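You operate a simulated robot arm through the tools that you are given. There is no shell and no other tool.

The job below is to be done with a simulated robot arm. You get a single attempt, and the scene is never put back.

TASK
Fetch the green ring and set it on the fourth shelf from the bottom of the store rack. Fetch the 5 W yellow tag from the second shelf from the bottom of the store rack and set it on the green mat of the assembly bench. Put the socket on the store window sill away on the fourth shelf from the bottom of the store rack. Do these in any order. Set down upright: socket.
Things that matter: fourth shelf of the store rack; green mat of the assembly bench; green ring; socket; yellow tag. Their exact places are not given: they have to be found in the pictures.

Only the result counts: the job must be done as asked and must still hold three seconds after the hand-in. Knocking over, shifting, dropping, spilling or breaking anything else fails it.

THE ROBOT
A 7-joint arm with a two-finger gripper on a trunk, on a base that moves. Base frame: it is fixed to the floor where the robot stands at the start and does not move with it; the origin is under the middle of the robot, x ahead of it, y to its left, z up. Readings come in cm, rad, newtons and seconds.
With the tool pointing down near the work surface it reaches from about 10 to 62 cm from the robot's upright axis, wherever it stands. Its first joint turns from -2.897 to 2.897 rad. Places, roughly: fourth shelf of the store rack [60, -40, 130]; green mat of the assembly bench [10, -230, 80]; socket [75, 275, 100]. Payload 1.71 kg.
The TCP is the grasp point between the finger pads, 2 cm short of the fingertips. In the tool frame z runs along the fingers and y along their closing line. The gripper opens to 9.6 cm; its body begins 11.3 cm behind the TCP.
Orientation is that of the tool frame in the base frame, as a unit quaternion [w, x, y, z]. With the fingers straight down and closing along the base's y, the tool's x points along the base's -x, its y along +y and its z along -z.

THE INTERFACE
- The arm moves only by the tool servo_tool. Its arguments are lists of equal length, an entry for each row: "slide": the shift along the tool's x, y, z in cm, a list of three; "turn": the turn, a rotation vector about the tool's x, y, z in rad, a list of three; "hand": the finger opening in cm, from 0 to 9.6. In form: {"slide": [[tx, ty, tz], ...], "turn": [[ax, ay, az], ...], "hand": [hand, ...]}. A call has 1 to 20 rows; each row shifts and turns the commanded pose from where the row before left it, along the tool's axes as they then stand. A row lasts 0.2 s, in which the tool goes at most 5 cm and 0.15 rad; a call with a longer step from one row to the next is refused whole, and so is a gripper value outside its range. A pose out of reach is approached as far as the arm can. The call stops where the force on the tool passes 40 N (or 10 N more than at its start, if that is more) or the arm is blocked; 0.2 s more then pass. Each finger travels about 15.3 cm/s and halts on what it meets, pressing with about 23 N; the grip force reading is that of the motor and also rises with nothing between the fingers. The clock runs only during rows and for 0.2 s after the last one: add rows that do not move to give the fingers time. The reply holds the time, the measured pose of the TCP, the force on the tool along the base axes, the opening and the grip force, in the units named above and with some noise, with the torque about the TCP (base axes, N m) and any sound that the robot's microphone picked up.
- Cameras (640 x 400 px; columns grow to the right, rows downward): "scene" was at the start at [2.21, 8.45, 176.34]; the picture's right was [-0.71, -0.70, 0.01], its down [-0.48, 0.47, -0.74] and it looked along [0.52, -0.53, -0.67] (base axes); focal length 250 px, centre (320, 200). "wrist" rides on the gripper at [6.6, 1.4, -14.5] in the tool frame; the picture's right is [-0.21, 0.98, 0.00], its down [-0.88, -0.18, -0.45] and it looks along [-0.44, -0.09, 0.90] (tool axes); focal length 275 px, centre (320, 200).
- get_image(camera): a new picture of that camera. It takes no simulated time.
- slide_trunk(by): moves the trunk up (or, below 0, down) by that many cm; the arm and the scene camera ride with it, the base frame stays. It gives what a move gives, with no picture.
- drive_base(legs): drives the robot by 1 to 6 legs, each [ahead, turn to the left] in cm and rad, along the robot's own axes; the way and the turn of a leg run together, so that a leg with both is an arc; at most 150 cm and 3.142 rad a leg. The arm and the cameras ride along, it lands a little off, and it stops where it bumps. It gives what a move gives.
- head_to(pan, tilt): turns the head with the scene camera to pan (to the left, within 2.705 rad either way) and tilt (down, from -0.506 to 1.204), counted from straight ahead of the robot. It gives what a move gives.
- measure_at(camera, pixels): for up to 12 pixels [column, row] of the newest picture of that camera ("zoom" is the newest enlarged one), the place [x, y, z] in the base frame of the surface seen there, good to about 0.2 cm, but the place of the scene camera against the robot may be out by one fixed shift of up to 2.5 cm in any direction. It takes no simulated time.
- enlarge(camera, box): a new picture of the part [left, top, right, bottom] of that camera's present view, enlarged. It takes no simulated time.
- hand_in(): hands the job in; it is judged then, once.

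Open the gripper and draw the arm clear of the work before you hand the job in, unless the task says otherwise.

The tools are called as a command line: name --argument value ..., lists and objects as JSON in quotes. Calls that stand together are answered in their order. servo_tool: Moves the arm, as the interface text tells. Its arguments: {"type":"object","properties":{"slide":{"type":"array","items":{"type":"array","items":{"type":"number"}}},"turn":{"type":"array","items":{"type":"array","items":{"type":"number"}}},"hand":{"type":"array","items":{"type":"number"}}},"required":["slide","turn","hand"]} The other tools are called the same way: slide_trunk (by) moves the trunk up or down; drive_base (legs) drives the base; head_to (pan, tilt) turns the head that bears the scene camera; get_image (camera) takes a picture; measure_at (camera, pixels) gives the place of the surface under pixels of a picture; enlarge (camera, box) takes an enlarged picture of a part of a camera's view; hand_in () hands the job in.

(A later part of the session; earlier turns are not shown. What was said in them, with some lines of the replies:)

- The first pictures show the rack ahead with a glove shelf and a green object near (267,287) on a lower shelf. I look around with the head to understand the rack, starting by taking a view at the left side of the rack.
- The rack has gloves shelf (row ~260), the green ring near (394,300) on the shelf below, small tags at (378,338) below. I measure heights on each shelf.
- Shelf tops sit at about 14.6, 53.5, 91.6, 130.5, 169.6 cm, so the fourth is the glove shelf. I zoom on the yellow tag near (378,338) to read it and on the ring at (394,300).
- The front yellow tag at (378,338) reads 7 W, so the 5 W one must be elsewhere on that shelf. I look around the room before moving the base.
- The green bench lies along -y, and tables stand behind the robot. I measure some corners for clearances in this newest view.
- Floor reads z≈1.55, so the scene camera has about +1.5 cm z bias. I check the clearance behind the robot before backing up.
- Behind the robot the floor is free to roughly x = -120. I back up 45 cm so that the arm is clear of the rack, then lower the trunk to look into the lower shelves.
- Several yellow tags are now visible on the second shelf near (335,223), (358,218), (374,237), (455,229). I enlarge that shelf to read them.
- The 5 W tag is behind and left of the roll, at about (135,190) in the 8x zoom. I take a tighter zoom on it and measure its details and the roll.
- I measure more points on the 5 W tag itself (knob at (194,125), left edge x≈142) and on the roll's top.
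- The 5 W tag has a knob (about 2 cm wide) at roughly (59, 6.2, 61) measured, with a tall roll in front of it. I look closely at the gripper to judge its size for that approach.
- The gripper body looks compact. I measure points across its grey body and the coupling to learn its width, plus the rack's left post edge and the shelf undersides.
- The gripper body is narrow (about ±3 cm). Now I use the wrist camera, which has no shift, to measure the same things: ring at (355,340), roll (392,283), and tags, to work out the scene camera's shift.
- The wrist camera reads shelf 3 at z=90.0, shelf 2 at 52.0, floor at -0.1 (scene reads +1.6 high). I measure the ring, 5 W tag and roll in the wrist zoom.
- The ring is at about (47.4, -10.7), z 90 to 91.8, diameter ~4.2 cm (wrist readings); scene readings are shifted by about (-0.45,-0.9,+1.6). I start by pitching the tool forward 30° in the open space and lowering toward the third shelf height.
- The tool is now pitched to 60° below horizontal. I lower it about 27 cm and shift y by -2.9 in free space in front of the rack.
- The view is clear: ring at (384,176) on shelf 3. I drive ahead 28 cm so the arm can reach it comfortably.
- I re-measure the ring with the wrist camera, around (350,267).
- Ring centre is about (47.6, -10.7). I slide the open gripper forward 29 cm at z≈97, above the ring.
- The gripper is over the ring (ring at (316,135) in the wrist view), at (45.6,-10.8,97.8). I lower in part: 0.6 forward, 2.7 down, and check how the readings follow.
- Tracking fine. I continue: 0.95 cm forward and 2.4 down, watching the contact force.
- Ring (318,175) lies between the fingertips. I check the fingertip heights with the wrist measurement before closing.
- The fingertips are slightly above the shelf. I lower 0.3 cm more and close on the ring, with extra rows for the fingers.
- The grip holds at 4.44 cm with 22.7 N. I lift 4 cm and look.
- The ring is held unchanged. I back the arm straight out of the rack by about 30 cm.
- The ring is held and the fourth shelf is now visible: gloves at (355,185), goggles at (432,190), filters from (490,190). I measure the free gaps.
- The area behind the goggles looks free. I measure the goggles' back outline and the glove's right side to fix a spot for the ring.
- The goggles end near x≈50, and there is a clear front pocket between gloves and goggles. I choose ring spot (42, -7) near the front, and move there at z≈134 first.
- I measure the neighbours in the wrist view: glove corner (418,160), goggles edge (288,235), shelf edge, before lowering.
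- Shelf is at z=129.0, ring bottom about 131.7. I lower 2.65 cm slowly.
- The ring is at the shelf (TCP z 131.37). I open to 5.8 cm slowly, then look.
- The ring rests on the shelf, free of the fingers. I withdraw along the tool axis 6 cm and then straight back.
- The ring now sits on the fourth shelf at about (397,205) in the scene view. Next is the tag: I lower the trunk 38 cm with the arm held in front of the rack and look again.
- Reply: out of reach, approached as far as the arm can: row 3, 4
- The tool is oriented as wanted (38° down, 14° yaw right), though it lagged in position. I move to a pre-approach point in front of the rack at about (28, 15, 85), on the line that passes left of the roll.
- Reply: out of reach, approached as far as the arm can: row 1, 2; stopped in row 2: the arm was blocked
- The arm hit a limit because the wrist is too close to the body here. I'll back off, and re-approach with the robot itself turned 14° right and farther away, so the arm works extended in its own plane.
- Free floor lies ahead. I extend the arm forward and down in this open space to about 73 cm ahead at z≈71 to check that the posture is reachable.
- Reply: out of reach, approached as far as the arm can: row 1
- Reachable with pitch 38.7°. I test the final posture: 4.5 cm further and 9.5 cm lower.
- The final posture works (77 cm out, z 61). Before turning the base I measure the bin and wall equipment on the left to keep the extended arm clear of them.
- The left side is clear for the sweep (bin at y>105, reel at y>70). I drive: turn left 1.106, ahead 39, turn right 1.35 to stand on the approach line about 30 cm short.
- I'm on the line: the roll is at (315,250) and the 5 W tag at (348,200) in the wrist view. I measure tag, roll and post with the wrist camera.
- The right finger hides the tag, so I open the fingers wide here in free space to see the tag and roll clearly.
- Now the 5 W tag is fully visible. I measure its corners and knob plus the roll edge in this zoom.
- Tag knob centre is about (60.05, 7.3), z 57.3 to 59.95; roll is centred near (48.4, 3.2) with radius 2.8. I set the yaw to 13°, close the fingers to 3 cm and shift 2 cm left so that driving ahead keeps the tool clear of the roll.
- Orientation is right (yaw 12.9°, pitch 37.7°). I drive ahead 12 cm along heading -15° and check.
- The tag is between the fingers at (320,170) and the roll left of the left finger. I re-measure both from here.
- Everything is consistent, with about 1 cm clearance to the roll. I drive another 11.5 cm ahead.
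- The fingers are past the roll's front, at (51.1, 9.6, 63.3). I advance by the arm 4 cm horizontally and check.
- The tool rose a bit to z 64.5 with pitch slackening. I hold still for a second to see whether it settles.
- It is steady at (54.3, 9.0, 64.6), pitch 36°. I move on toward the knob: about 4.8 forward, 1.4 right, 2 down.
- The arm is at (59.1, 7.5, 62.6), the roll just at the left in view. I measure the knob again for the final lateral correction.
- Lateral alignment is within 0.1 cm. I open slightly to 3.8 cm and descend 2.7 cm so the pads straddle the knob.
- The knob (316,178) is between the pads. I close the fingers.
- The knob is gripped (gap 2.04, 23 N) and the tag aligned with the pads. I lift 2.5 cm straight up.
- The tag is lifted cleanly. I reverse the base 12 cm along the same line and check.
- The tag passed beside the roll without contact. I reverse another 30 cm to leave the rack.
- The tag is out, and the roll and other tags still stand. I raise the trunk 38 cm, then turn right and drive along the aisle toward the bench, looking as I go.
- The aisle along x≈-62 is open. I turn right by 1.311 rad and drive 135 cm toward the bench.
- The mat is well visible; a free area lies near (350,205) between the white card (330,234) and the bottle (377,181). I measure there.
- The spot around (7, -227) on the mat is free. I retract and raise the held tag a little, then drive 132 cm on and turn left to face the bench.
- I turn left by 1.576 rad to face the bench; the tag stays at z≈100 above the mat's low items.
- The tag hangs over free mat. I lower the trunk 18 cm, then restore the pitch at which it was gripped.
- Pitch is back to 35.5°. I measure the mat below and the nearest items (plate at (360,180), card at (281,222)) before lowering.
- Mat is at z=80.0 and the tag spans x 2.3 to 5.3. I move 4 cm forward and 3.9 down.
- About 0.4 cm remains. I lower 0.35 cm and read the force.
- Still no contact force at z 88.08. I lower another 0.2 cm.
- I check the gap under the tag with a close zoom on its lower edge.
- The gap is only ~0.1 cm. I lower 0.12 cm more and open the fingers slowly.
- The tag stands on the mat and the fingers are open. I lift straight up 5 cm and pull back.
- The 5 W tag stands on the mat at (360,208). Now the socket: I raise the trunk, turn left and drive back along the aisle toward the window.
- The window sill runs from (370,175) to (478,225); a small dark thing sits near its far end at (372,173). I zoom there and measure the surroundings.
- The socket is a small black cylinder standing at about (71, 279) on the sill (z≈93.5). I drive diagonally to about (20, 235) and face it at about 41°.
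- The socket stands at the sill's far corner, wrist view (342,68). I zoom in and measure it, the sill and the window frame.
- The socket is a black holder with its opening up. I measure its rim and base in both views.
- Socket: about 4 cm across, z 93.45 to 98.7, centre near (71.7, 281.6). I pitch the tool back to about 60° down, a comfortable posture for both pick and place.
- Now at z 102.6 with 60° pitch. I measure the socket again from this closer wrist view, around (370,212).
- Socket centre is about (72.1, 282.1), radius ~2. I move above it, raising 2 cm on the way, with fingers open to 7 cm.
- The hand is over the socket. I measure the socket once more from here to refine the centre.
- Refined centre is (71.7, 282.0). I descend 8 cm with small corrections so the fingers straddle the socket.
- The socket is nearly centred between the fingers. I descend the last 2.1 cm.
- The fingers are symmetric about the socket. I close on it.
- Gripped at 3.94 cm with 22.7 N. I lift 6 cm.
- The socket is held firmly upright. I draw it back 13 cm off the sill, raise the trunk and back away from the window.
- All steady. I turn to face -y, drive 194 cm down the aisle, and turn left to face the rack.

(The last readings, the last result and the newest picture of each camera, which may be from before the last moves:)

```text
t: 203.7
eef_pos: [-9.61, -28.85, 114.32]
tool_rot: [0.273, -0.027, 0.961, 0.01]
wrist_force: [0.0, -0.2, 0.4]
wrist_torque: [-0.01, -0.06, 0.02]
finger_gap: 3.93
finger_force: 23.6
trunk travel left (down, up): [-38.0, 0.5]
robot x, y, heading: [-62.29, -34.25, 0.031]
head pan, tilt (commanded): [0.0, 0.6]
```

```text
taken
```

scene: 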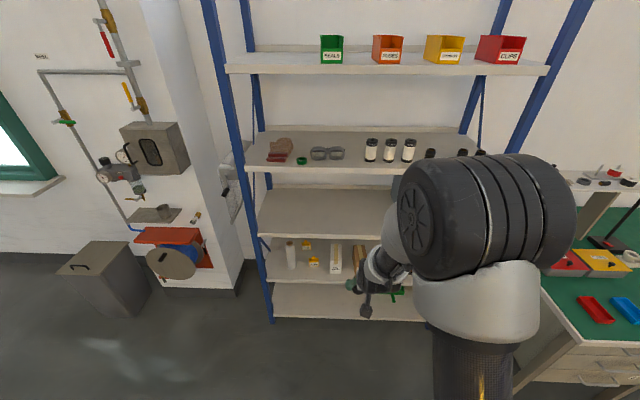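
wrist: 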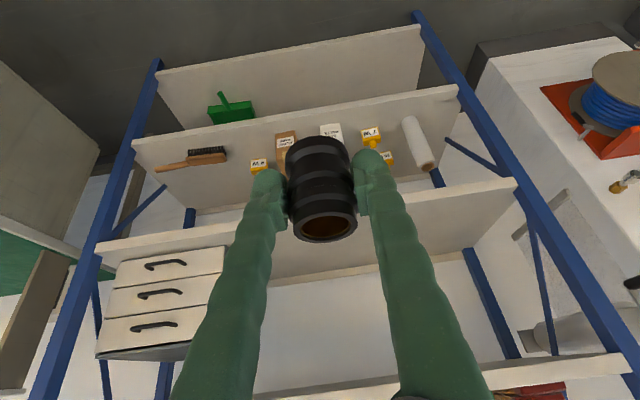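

The ring is visible on shelf 4 at (301,160). I raise the socket 22 cm with the arm in free space and restore the 60° pitch.

servo_tool --slide '[[-1.93, 0, -3.11], [-1.93, 0, -3.11], [-1.93, 0, -3.11], [-1.93, 0, -3.11], [-1.93, 0, -3.11], [-1.93, 0, -3.11], [0, 0, 0], [0, 0, 0]]' --turn '[[0, 0, 0], [0, 0, 0], [0, 0, 0], [0, 0, 0], [0, 0, 0], [0, 0, 0], [0, 0.036, 0], [0, 0, 0]]' --hand '[2.8, 2.8, 2.8, 2.8, 2.8, 2.8, 2.8, 2.8]'

drive_base --legs '[[30, -0.03]]'

head_to --pan 0.0 --tilt 0.7

get_image --camera "scene"

get_image --camera "wrist"

```text
t: 205.4
eef_pos: [-9.47, -28.97, 136.42]
tool_rot: [0.257, -0.028, 0.966, 0.01]
wrist_force: [0.0, 0.3, -1.0]
wrist_torque: [-0.01, 0.02, 0.02]
finger_gap: 3.89
finger_force: 22.8
trunk travel left (down, up): [-38.0, 0.5]
robot x, y, heading: [-62.48, -34.3, 0.038]
head pan, tilt (commanded): [0.0, 0.6]
```

```text
t: 207.6
eef_pos: [19.39, -29.94, 136.85]
tool_rot: [0.261, -0.014, 0.965, 0.007]
wrist_force: [0.9, -0.2, 0.4]
wrist_torque: [0.02, 0.1, 0.01]
finger_gap: 3.92
finger_force: 22.7
trunk travel left (down, up): [-38.0, 0.5]
robot x, y, heading: [-32.45, -33.52, 0.006]
head pan, tilt (commanded): [0.0, 0.6]
```

```text
t: 208.3
eef_pos: [21.71, -29.87, 136.03]
tool_rot: [0.253, -0.013, 0.967, 0.007]
wrist_force: [-0.7, -0.6, -0.9]
wrist_torque: [0.04, -0.18, -0.01]
finger_gap: 3.9
finger_force: 22.9
trunk travel left (down, up): [-38.0, 0.5]
robot x, y, heading: [-32.45, -33.52, 0.002]
head pan, tilt (commanded): [0.0, 0.7]
```

```text
taken
```

scene: 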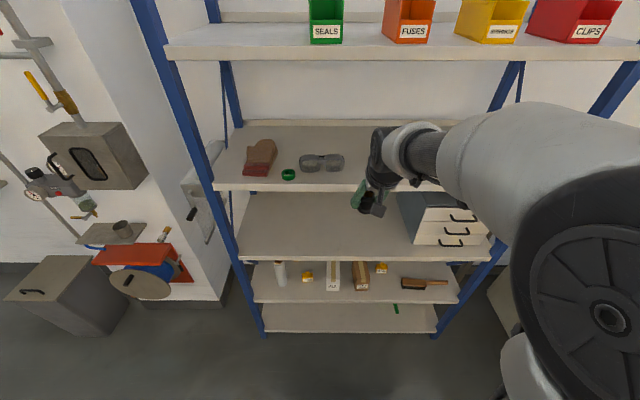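

```text
taken
```

wrist: 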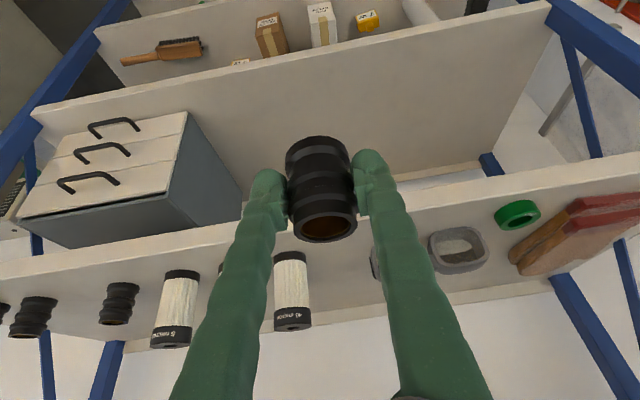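

I measure the pocket on shelf 4 between the goggles (left lens hidden behind the right finger) and the nearest filter (292,290).

measure_at --camera "wrist" --pixels '[[308, 300], [276, 300], [292, 328], [300, 260], [374, 262], [372, 275], [345, 255], [345, 275], [330, 300], [350, 300], [430, 245], [320, 232]]'

enlarge --camera "wrist" --box '[250, 200, 450, 340]'

```text
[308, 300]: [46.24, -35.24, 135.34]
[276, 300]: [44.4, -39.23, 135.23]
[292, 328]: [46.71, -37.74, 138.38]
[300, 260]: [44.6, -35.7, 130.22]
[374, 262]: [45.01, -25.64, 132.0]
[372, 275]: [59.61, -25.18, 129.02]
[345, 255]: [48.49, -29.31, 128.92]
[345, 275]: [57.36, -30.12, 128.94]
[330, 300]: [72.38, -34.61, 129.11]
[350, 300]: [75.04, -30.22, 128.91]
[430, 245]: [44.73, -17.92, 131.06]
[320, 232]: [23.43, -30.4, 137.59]
```

```text
2.86 times, centred on (350, 270) of wrist
```

zoom: 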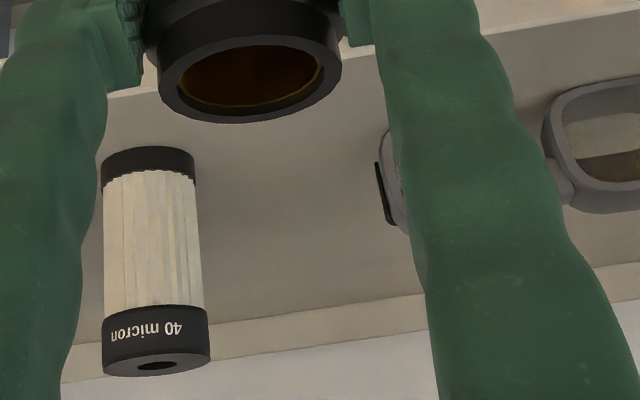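

The pocket between filter (y<-35.2) and goggles (y>-25.6) is 9.6 cm wide. I move the socket forward 20 cm to above (42, -30.4) at z≈136.

servo_tool --slide '[[-2.913, -0.185, 1.637], [-2.913, -0.185, 1.637], [-2.913, -0.185, 1.637], [-2.913, -0.185, 1.637], [-2.913, -0.185, 1.637], [-2.913, -0.185, 1.637], [0, 0, 0], [0, 0, 0]]' --turn '[[0, 0, 0], [0, 0, 0], [0, 0, 0], [0, 0, 0], [0, 0, 0], [0, 0, 0], [0, 0, 0], [0, 0, 0]]' --hand '[2.8, 2.8, 2.8, 2.8, 2.8, 2.8, 2.8, 2.8]'

get_image --camera "wrist"

get_image --camera "scene"

```text
t: 210.1
eef_pos: [40.08, -30.38, 136.9]
tool_rot: [0.259, -0.014, 0.966, 0.007]
wrist_force: [0.5, -0.5, -0.5]
wrist_torque: [0.0, -0.02, -0.01]
finger_gap: 3.9
finger_force: 23.3
trunk travel left (down, up): [-38.0, 0.5]
robot x, y, heading: [-32.3, -33.66, 0.006]
head pan, tilt (commanded): [0.0, 0.7]
```

```text
taken
```

wrist: 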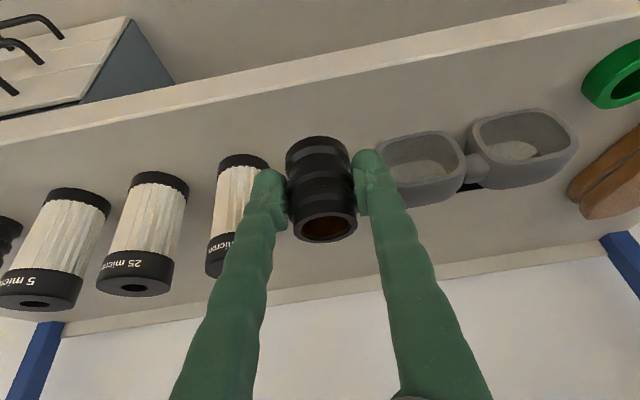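

```text
taken
```

scene: 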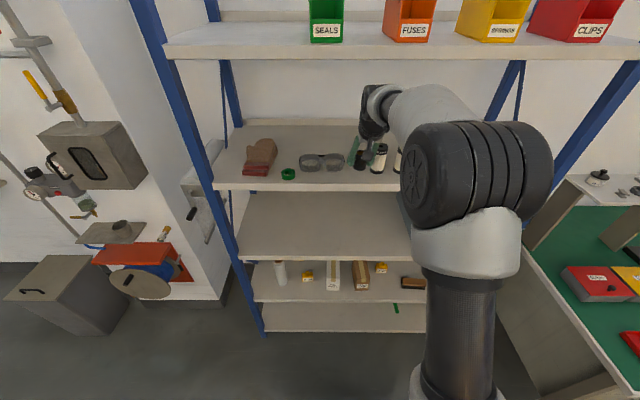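

Pitch is exactly 60° and the socket hangs in the pocket. I go forward 1.7 and down 4.3 cm.

servo_tool --slide '[[0.225, 0, 1.525], [0.225, 0, 1.525], [0.225, 0, 1.525], [0, 0, 0], [0, 0, 0]]' --turn '[[0, 0, 0], [0, 0, 0], [0, 0, 0], [0, 0, 0], [0, 0, 0]]' --hand '[2.8, 2.8, 2.8, 2.8, 2.8]'

get_image --camera "wrist"

```text
t: 211.3
eef_pos: [41.81, -30.39, 132.61]
tool_rot: [0.259, -0.013, 0.966, 0.006]
wrist_force: [1.0, 0.7, -0.8]
wrist_torque: [0.0, 0.01, 0.0]
finger_gap: 3.93
finger_force: 23.6
trunk travel left (down, up): [-38.0, 0.5]
robot x, y, heading: [-32.08, -33.59, 0.004]
head pan, tilt (commanded): [0.0, 0.7]
```

```text
taken
```

wrist: 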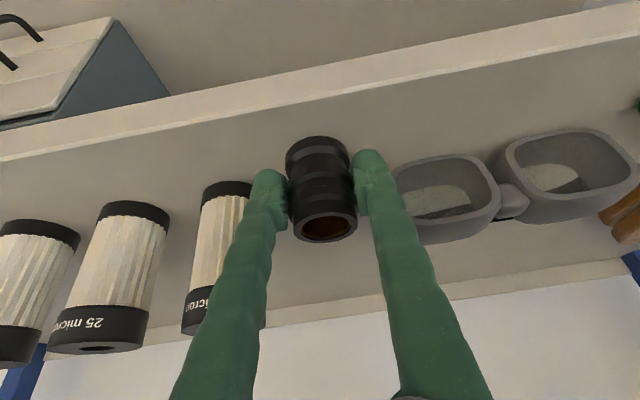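

About 0.6 cm above the shelf. I check the socket's base edge and the clearances next to the goggles and filter.

enlarge --camera "wrist" --box '[240, 110, 420, 230]'

measure_at --camera "zoom" --pixels '[[290, 80], [290, 86], [290, 92], [290, 100], [290, 110], [500, 200], [520, 170], [560, 200], [420, 180], [75, 150], [90, 200], [400, 140]]'

```text
3.33 times, centred on (330, 170) of wrist
```

zoom: 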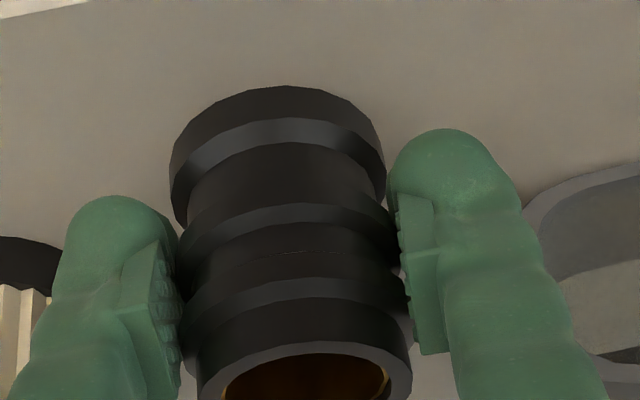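

```text
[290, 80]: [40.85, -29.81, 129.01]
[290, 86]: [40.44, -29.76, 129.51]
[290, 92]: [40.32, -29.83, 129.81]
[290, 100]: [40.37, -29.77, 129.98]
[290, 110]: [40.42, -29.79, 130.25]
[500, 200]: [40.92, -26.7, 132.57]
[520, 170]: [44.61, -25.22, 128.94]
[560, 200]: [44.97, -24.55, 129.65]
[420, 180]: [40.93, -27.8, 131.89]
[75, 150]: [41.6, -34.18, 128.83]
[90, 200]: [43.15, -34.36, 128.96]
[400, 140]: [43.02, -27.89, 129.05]
```

The socket's base is about 0.5 cm above the shelf. I lower 0.45 cm.

servo_tool --slide '[[0.225, 0, 0.39], [0, 0, 0], [0, 0, 0]]' --turn '[[0, 0, 0], [0, 0, 0], [0, 0, 0]]' --hand '[2.8, 2.8, 2.8]'

enlarge --camera "wrist" --box '[240, 110, 420, 230]'

measure_at --camera "zoom" --pixels '[[290, 74], [290, 80], [290, 84], [290, 88], [290, 92], [290, 100]]'

```text
t: 212.1
eef_pos: [41.83, -30.32, 132.26]
tool_rot: [0.26, -0.014, 0.966, 0.008]
wrist_force: [0.1, -0.3, -0.2]
wrist_torque: [-0.01, 0.0, -0.02]
finger_gap: 3.89
finger_force: 22.6
trunk travel left (down, up): [-38.0, 0.5]
robot x, y, heading: [-32.04, -33.44, 0.006]
head pan, tilt (commanded): [0.0, 0.7]
```

```text
3.33 times, centred on (330, 170) of wrist
```

zoom: 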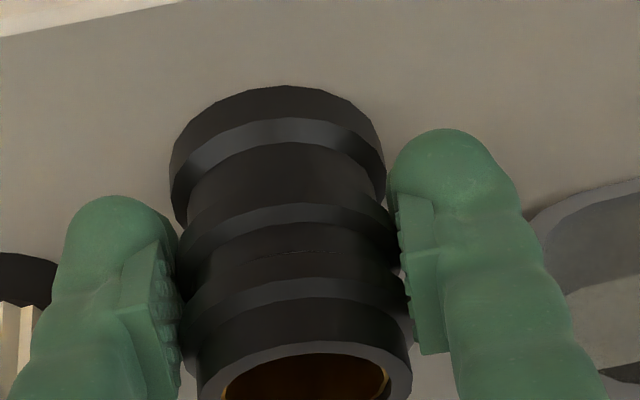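

```text
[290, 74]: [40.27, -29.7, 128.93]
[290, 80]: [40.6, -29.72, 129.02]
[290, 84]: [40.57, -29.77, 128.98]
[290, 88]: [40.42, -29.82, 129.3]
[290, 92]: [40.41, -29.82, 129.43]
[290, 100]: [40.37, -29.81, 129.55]
```

A gap of ~0.2 cm is left; I lower 0.2 cm more and check force.

servo_tool --slide '[[0.1, 0, 0.173], [0, 0, 0], [0, 0, 0]]' --turn '[[0, 0, 0], [0, 0, 0], [0, 0, 0]]' --hand '[2.8, 2.8, 2.8]'

enlarge --camera "wrist" --box '[270, 120, 370, 190]'

measure_at --camera "zoom" --pixels '[[300, 84], [300, 90], [300, 96], [300, 100], [300, 104], [300, 112], [300, 120]]'

```text
t: 212.9
eef_pos: [41.91, -30.33, 132.13]
tool_rot: [0.261, -0.014, 0.965, 0.006]
wrist_force: [0.2, 1.6, 1.6]
wrist_torque: [-0.02, -0.01, 0.0]
finger_gap: 3.91
finger_force: 22.8
trunk travel left (down, up): [-38.0, 0.5]
robot x, y, heading: [-32.25, -33.21, 0.011]
head pan, tilt (commanded): [0.0, 0.7]
```

```text
5.71 times, centred on (320, 155) of wrist
```

zoom: 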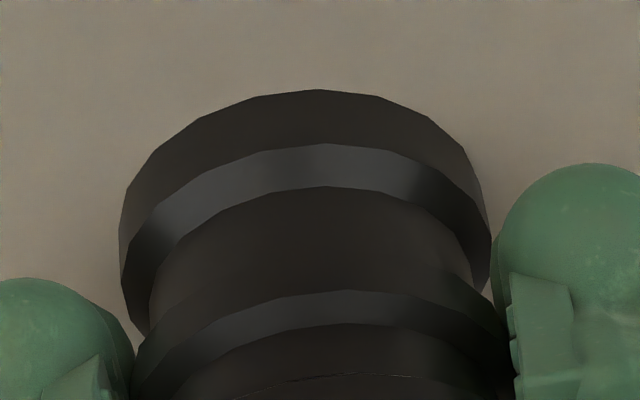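

```text
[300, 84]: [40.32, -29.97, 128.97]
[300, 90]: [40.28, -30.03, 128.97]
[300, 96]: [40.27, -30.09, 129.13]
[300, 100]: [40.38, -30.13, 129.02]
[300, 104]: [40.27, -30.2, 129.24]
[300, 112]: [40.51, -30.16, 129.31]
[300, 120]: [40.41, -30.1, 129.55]
```

The socket's base touches the shelf (z≈129.0, slight upward force). I open the fingers slowly to 5.2 cm.

servo_tool --slide '[[0, 0, 0], [0, 0, 0], [0, 0, 0], [0, 0, 0], [0, 0, 0]]' --turn '[[0, 0, 0], [0, 0, 0], [0, 0, 0], [0, 0, 0], [0, 0, 0]]' --hand '[3.9, 4.2, 4.6, 5.2, 5.2]'

get_image --camera "wrist"

```text
t: 214.1
eef_pos: [41.83, -30.4, 132.14]
tool_rot: [0.26, -0.014, 0.965, 0.006]
wrist_force: [0.0, 0.4, 0.2]
wrist_torque: [0.01, -0.02, -0.01]
finger_gap: 5.17
finger_force: 0.0
trunk travel left (down, up): [-38.0, 0.5]
robot x, y, heading: [-32.37, -33.52, 0.006]
head pan, tilt (commanded): [0.0, 0.7]
```

```text
taken
```

wrist: 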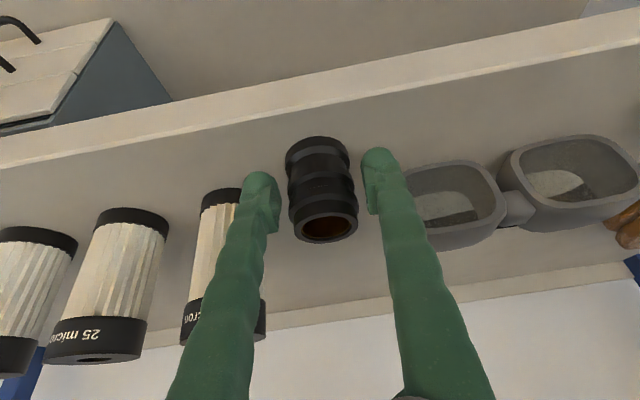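

The socket stands free on the shelf. I withdraw along the tool axis and then back out.

servo_tool --slide '[[0, 0, -1], [0, 0, -2], [0, 0, -2], [0, 0, -2], [2.6, 0, -1.5], [2.9, 0, -1.7], [2.9, 0, -1.7], [2.9, 0, -1.7], [2.9, 0, -1.7], [2.9, 0, -1.7], [0, 0, 0]]' --turn '[[0, 0, 0], [0, 0, 0], [0, 0, 0], [0, 0, 0], [0, 0, 0], [0, 0, 0], [0, 0, 0], [0, 0, 0], [0, 0, 0], [0, 0, 0], [0, 0, 0]]' --hand '[5.2, 5.2, 5.2, 5.2, 5.2, 5.2, 5.2, 5.2, 5.2, 5.2, 5.2]'

get_image --camera "wrist"

get_image --camera "scene"

```text
t: 216.5
eef_pos: [18.61, -31.14, 137.96]
tool_rot: [0.259, -0.013, 0.966, 0.007]
wrist_force: [0.3, 0.5, -0.5]
wrist_torque: [-0.01, 0.05, -0.03]
finger_gap: 5.18
finger_force: 0.0
trunk travel left (down, up): [-38.0, 0.5]
robot x, y, heading: [-32.23, -33.68, 0.008]
head pan, tilt (commanded): [0.0, 0.7]
```

```text
taken
```

wrist: 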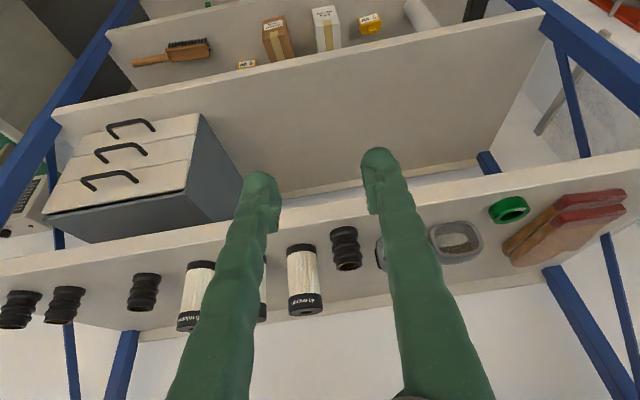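

```text
taken
```

scene: 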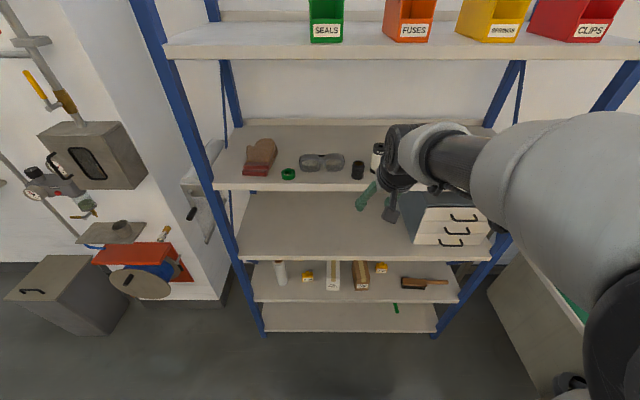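

Socket at (357,170) and ring at (288,174) stand on the fourth shelf, with all else in place. I back away from the rack and take final looks.

drive_base --legs '[[-30, 0]]'

servo_tool --slide '[[0, 0, 0], [0, 0, 0], [0, 0, 0]]' --turn '[[0, 0, 0], [0, 0, 0], [0, 0, 0]]' --hand '[8.0, 9.6, 9.6]'

enlarge --camera "scene" --box '[220, 90, 500, 330]'

head_to --pan -1.25 --tilt 0.5

get_image --camera "scene"

```text
t: 218.6
eef_pos: [-11.74, -31.28, 138.19]
tool_rot: [0.261, -0.015, 0.965, 0.007]
wrist_force: [0.3, 0.0, -0.5]
wrist_torque: [0.0, 0.06, -0.01]
finger_gap: 5.2
finger_force: 0.0
trunk travel left (down, up): [-38.0, 0.5]
robot x, y, heading: [-62.74, -33.82, 0.013]
head pan, tilt (commanded): [0.0, 0.7]
```

```text
t: 219.4
eef_pos: [-11.37, -31.22, 137.94]
tool_rot: [0.26, -0.016, 0.966, 0.006]
wrist_force: [1.7, 0.7, 0.0]
wrist_torque: [-0.01, 0.14, 0.01]
finger_gap: 9.6
finger_force: 0.0
trunk travel left (down, up): [-38.0, 0.5]
robot x, y, heading: [-61.85, -33.89, 0.005]
head pan, tilt (commanded): [0.0, 0.7]
```

```text
1.67 times, centred on (360, 210) of scene
```

zoom: 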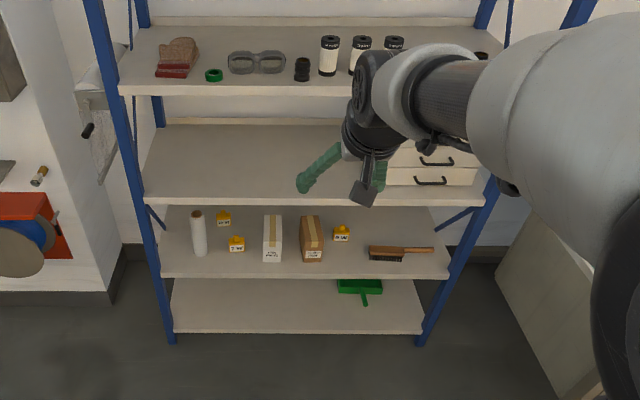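

```text
t: 220.8
eef_pos: [-10.6, -31.29, 137.71]
tool_rot: [0.258, -0.016, 0.966, 0.006]
wrist_force: [0.0, 1.1, 0.2]
wrist_torque: [0.01, 0.02, 0.01]
finger_gap: 9.6
finger_force: 0.1
trunk travel left (down, up): [-38.0, 0.5]
robot x, y, heading: [-62.28, -34.1, 0.006]
head pan, tilt (commanded): [-1.25, 0.499]
```

```text
taken
```

scene: 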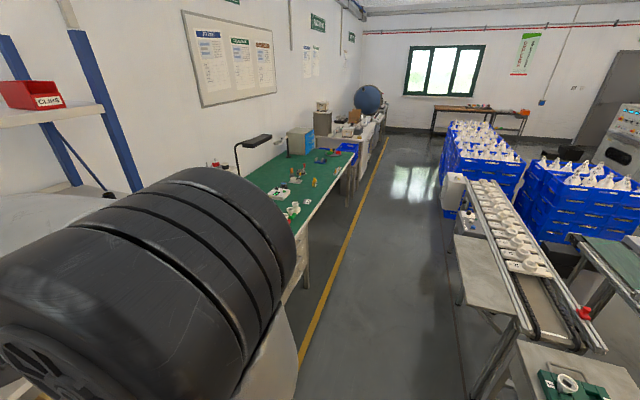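

The rack looks in order. I zoom on the bench for the tag near (314,182).

enlarge --camera "scene" --box '[260, 150, 360, 230]'

```text
5.00 times, centred on (310, 190) of scene
```

zoom: 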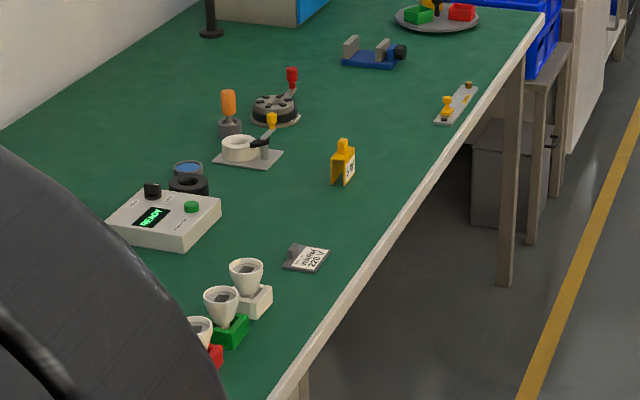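

The tag stands on the green mat, the ring and the upright socket are on the fourth shelf, and the gripper is open and clear. I hand the job in.

hand_in

```text
The job is handed in.
```

All three things are where you asked, and I've handed the job in. The last pictures showed everything in place, but I don't have the verdict yet.

- **Green ring:** it lies on the fourth shelf of the store rack, near the front between the gloves and the goggles.
- **5 W tag:** it stands on the green mat of the assembly bench, in a clear spot near the front edge. It was behind a tall roll on the second shelf. I brought it out past the roll without touching the roll or the other tags.
- **Socket:** it stands upright, opening up, on the fourth shelf near the front, between the goggles and the nearest filter.

The final pictures showed nothing else on the rack or bench knocked over or visibly shifted. The gripper is open and the arm is clear of the rack.
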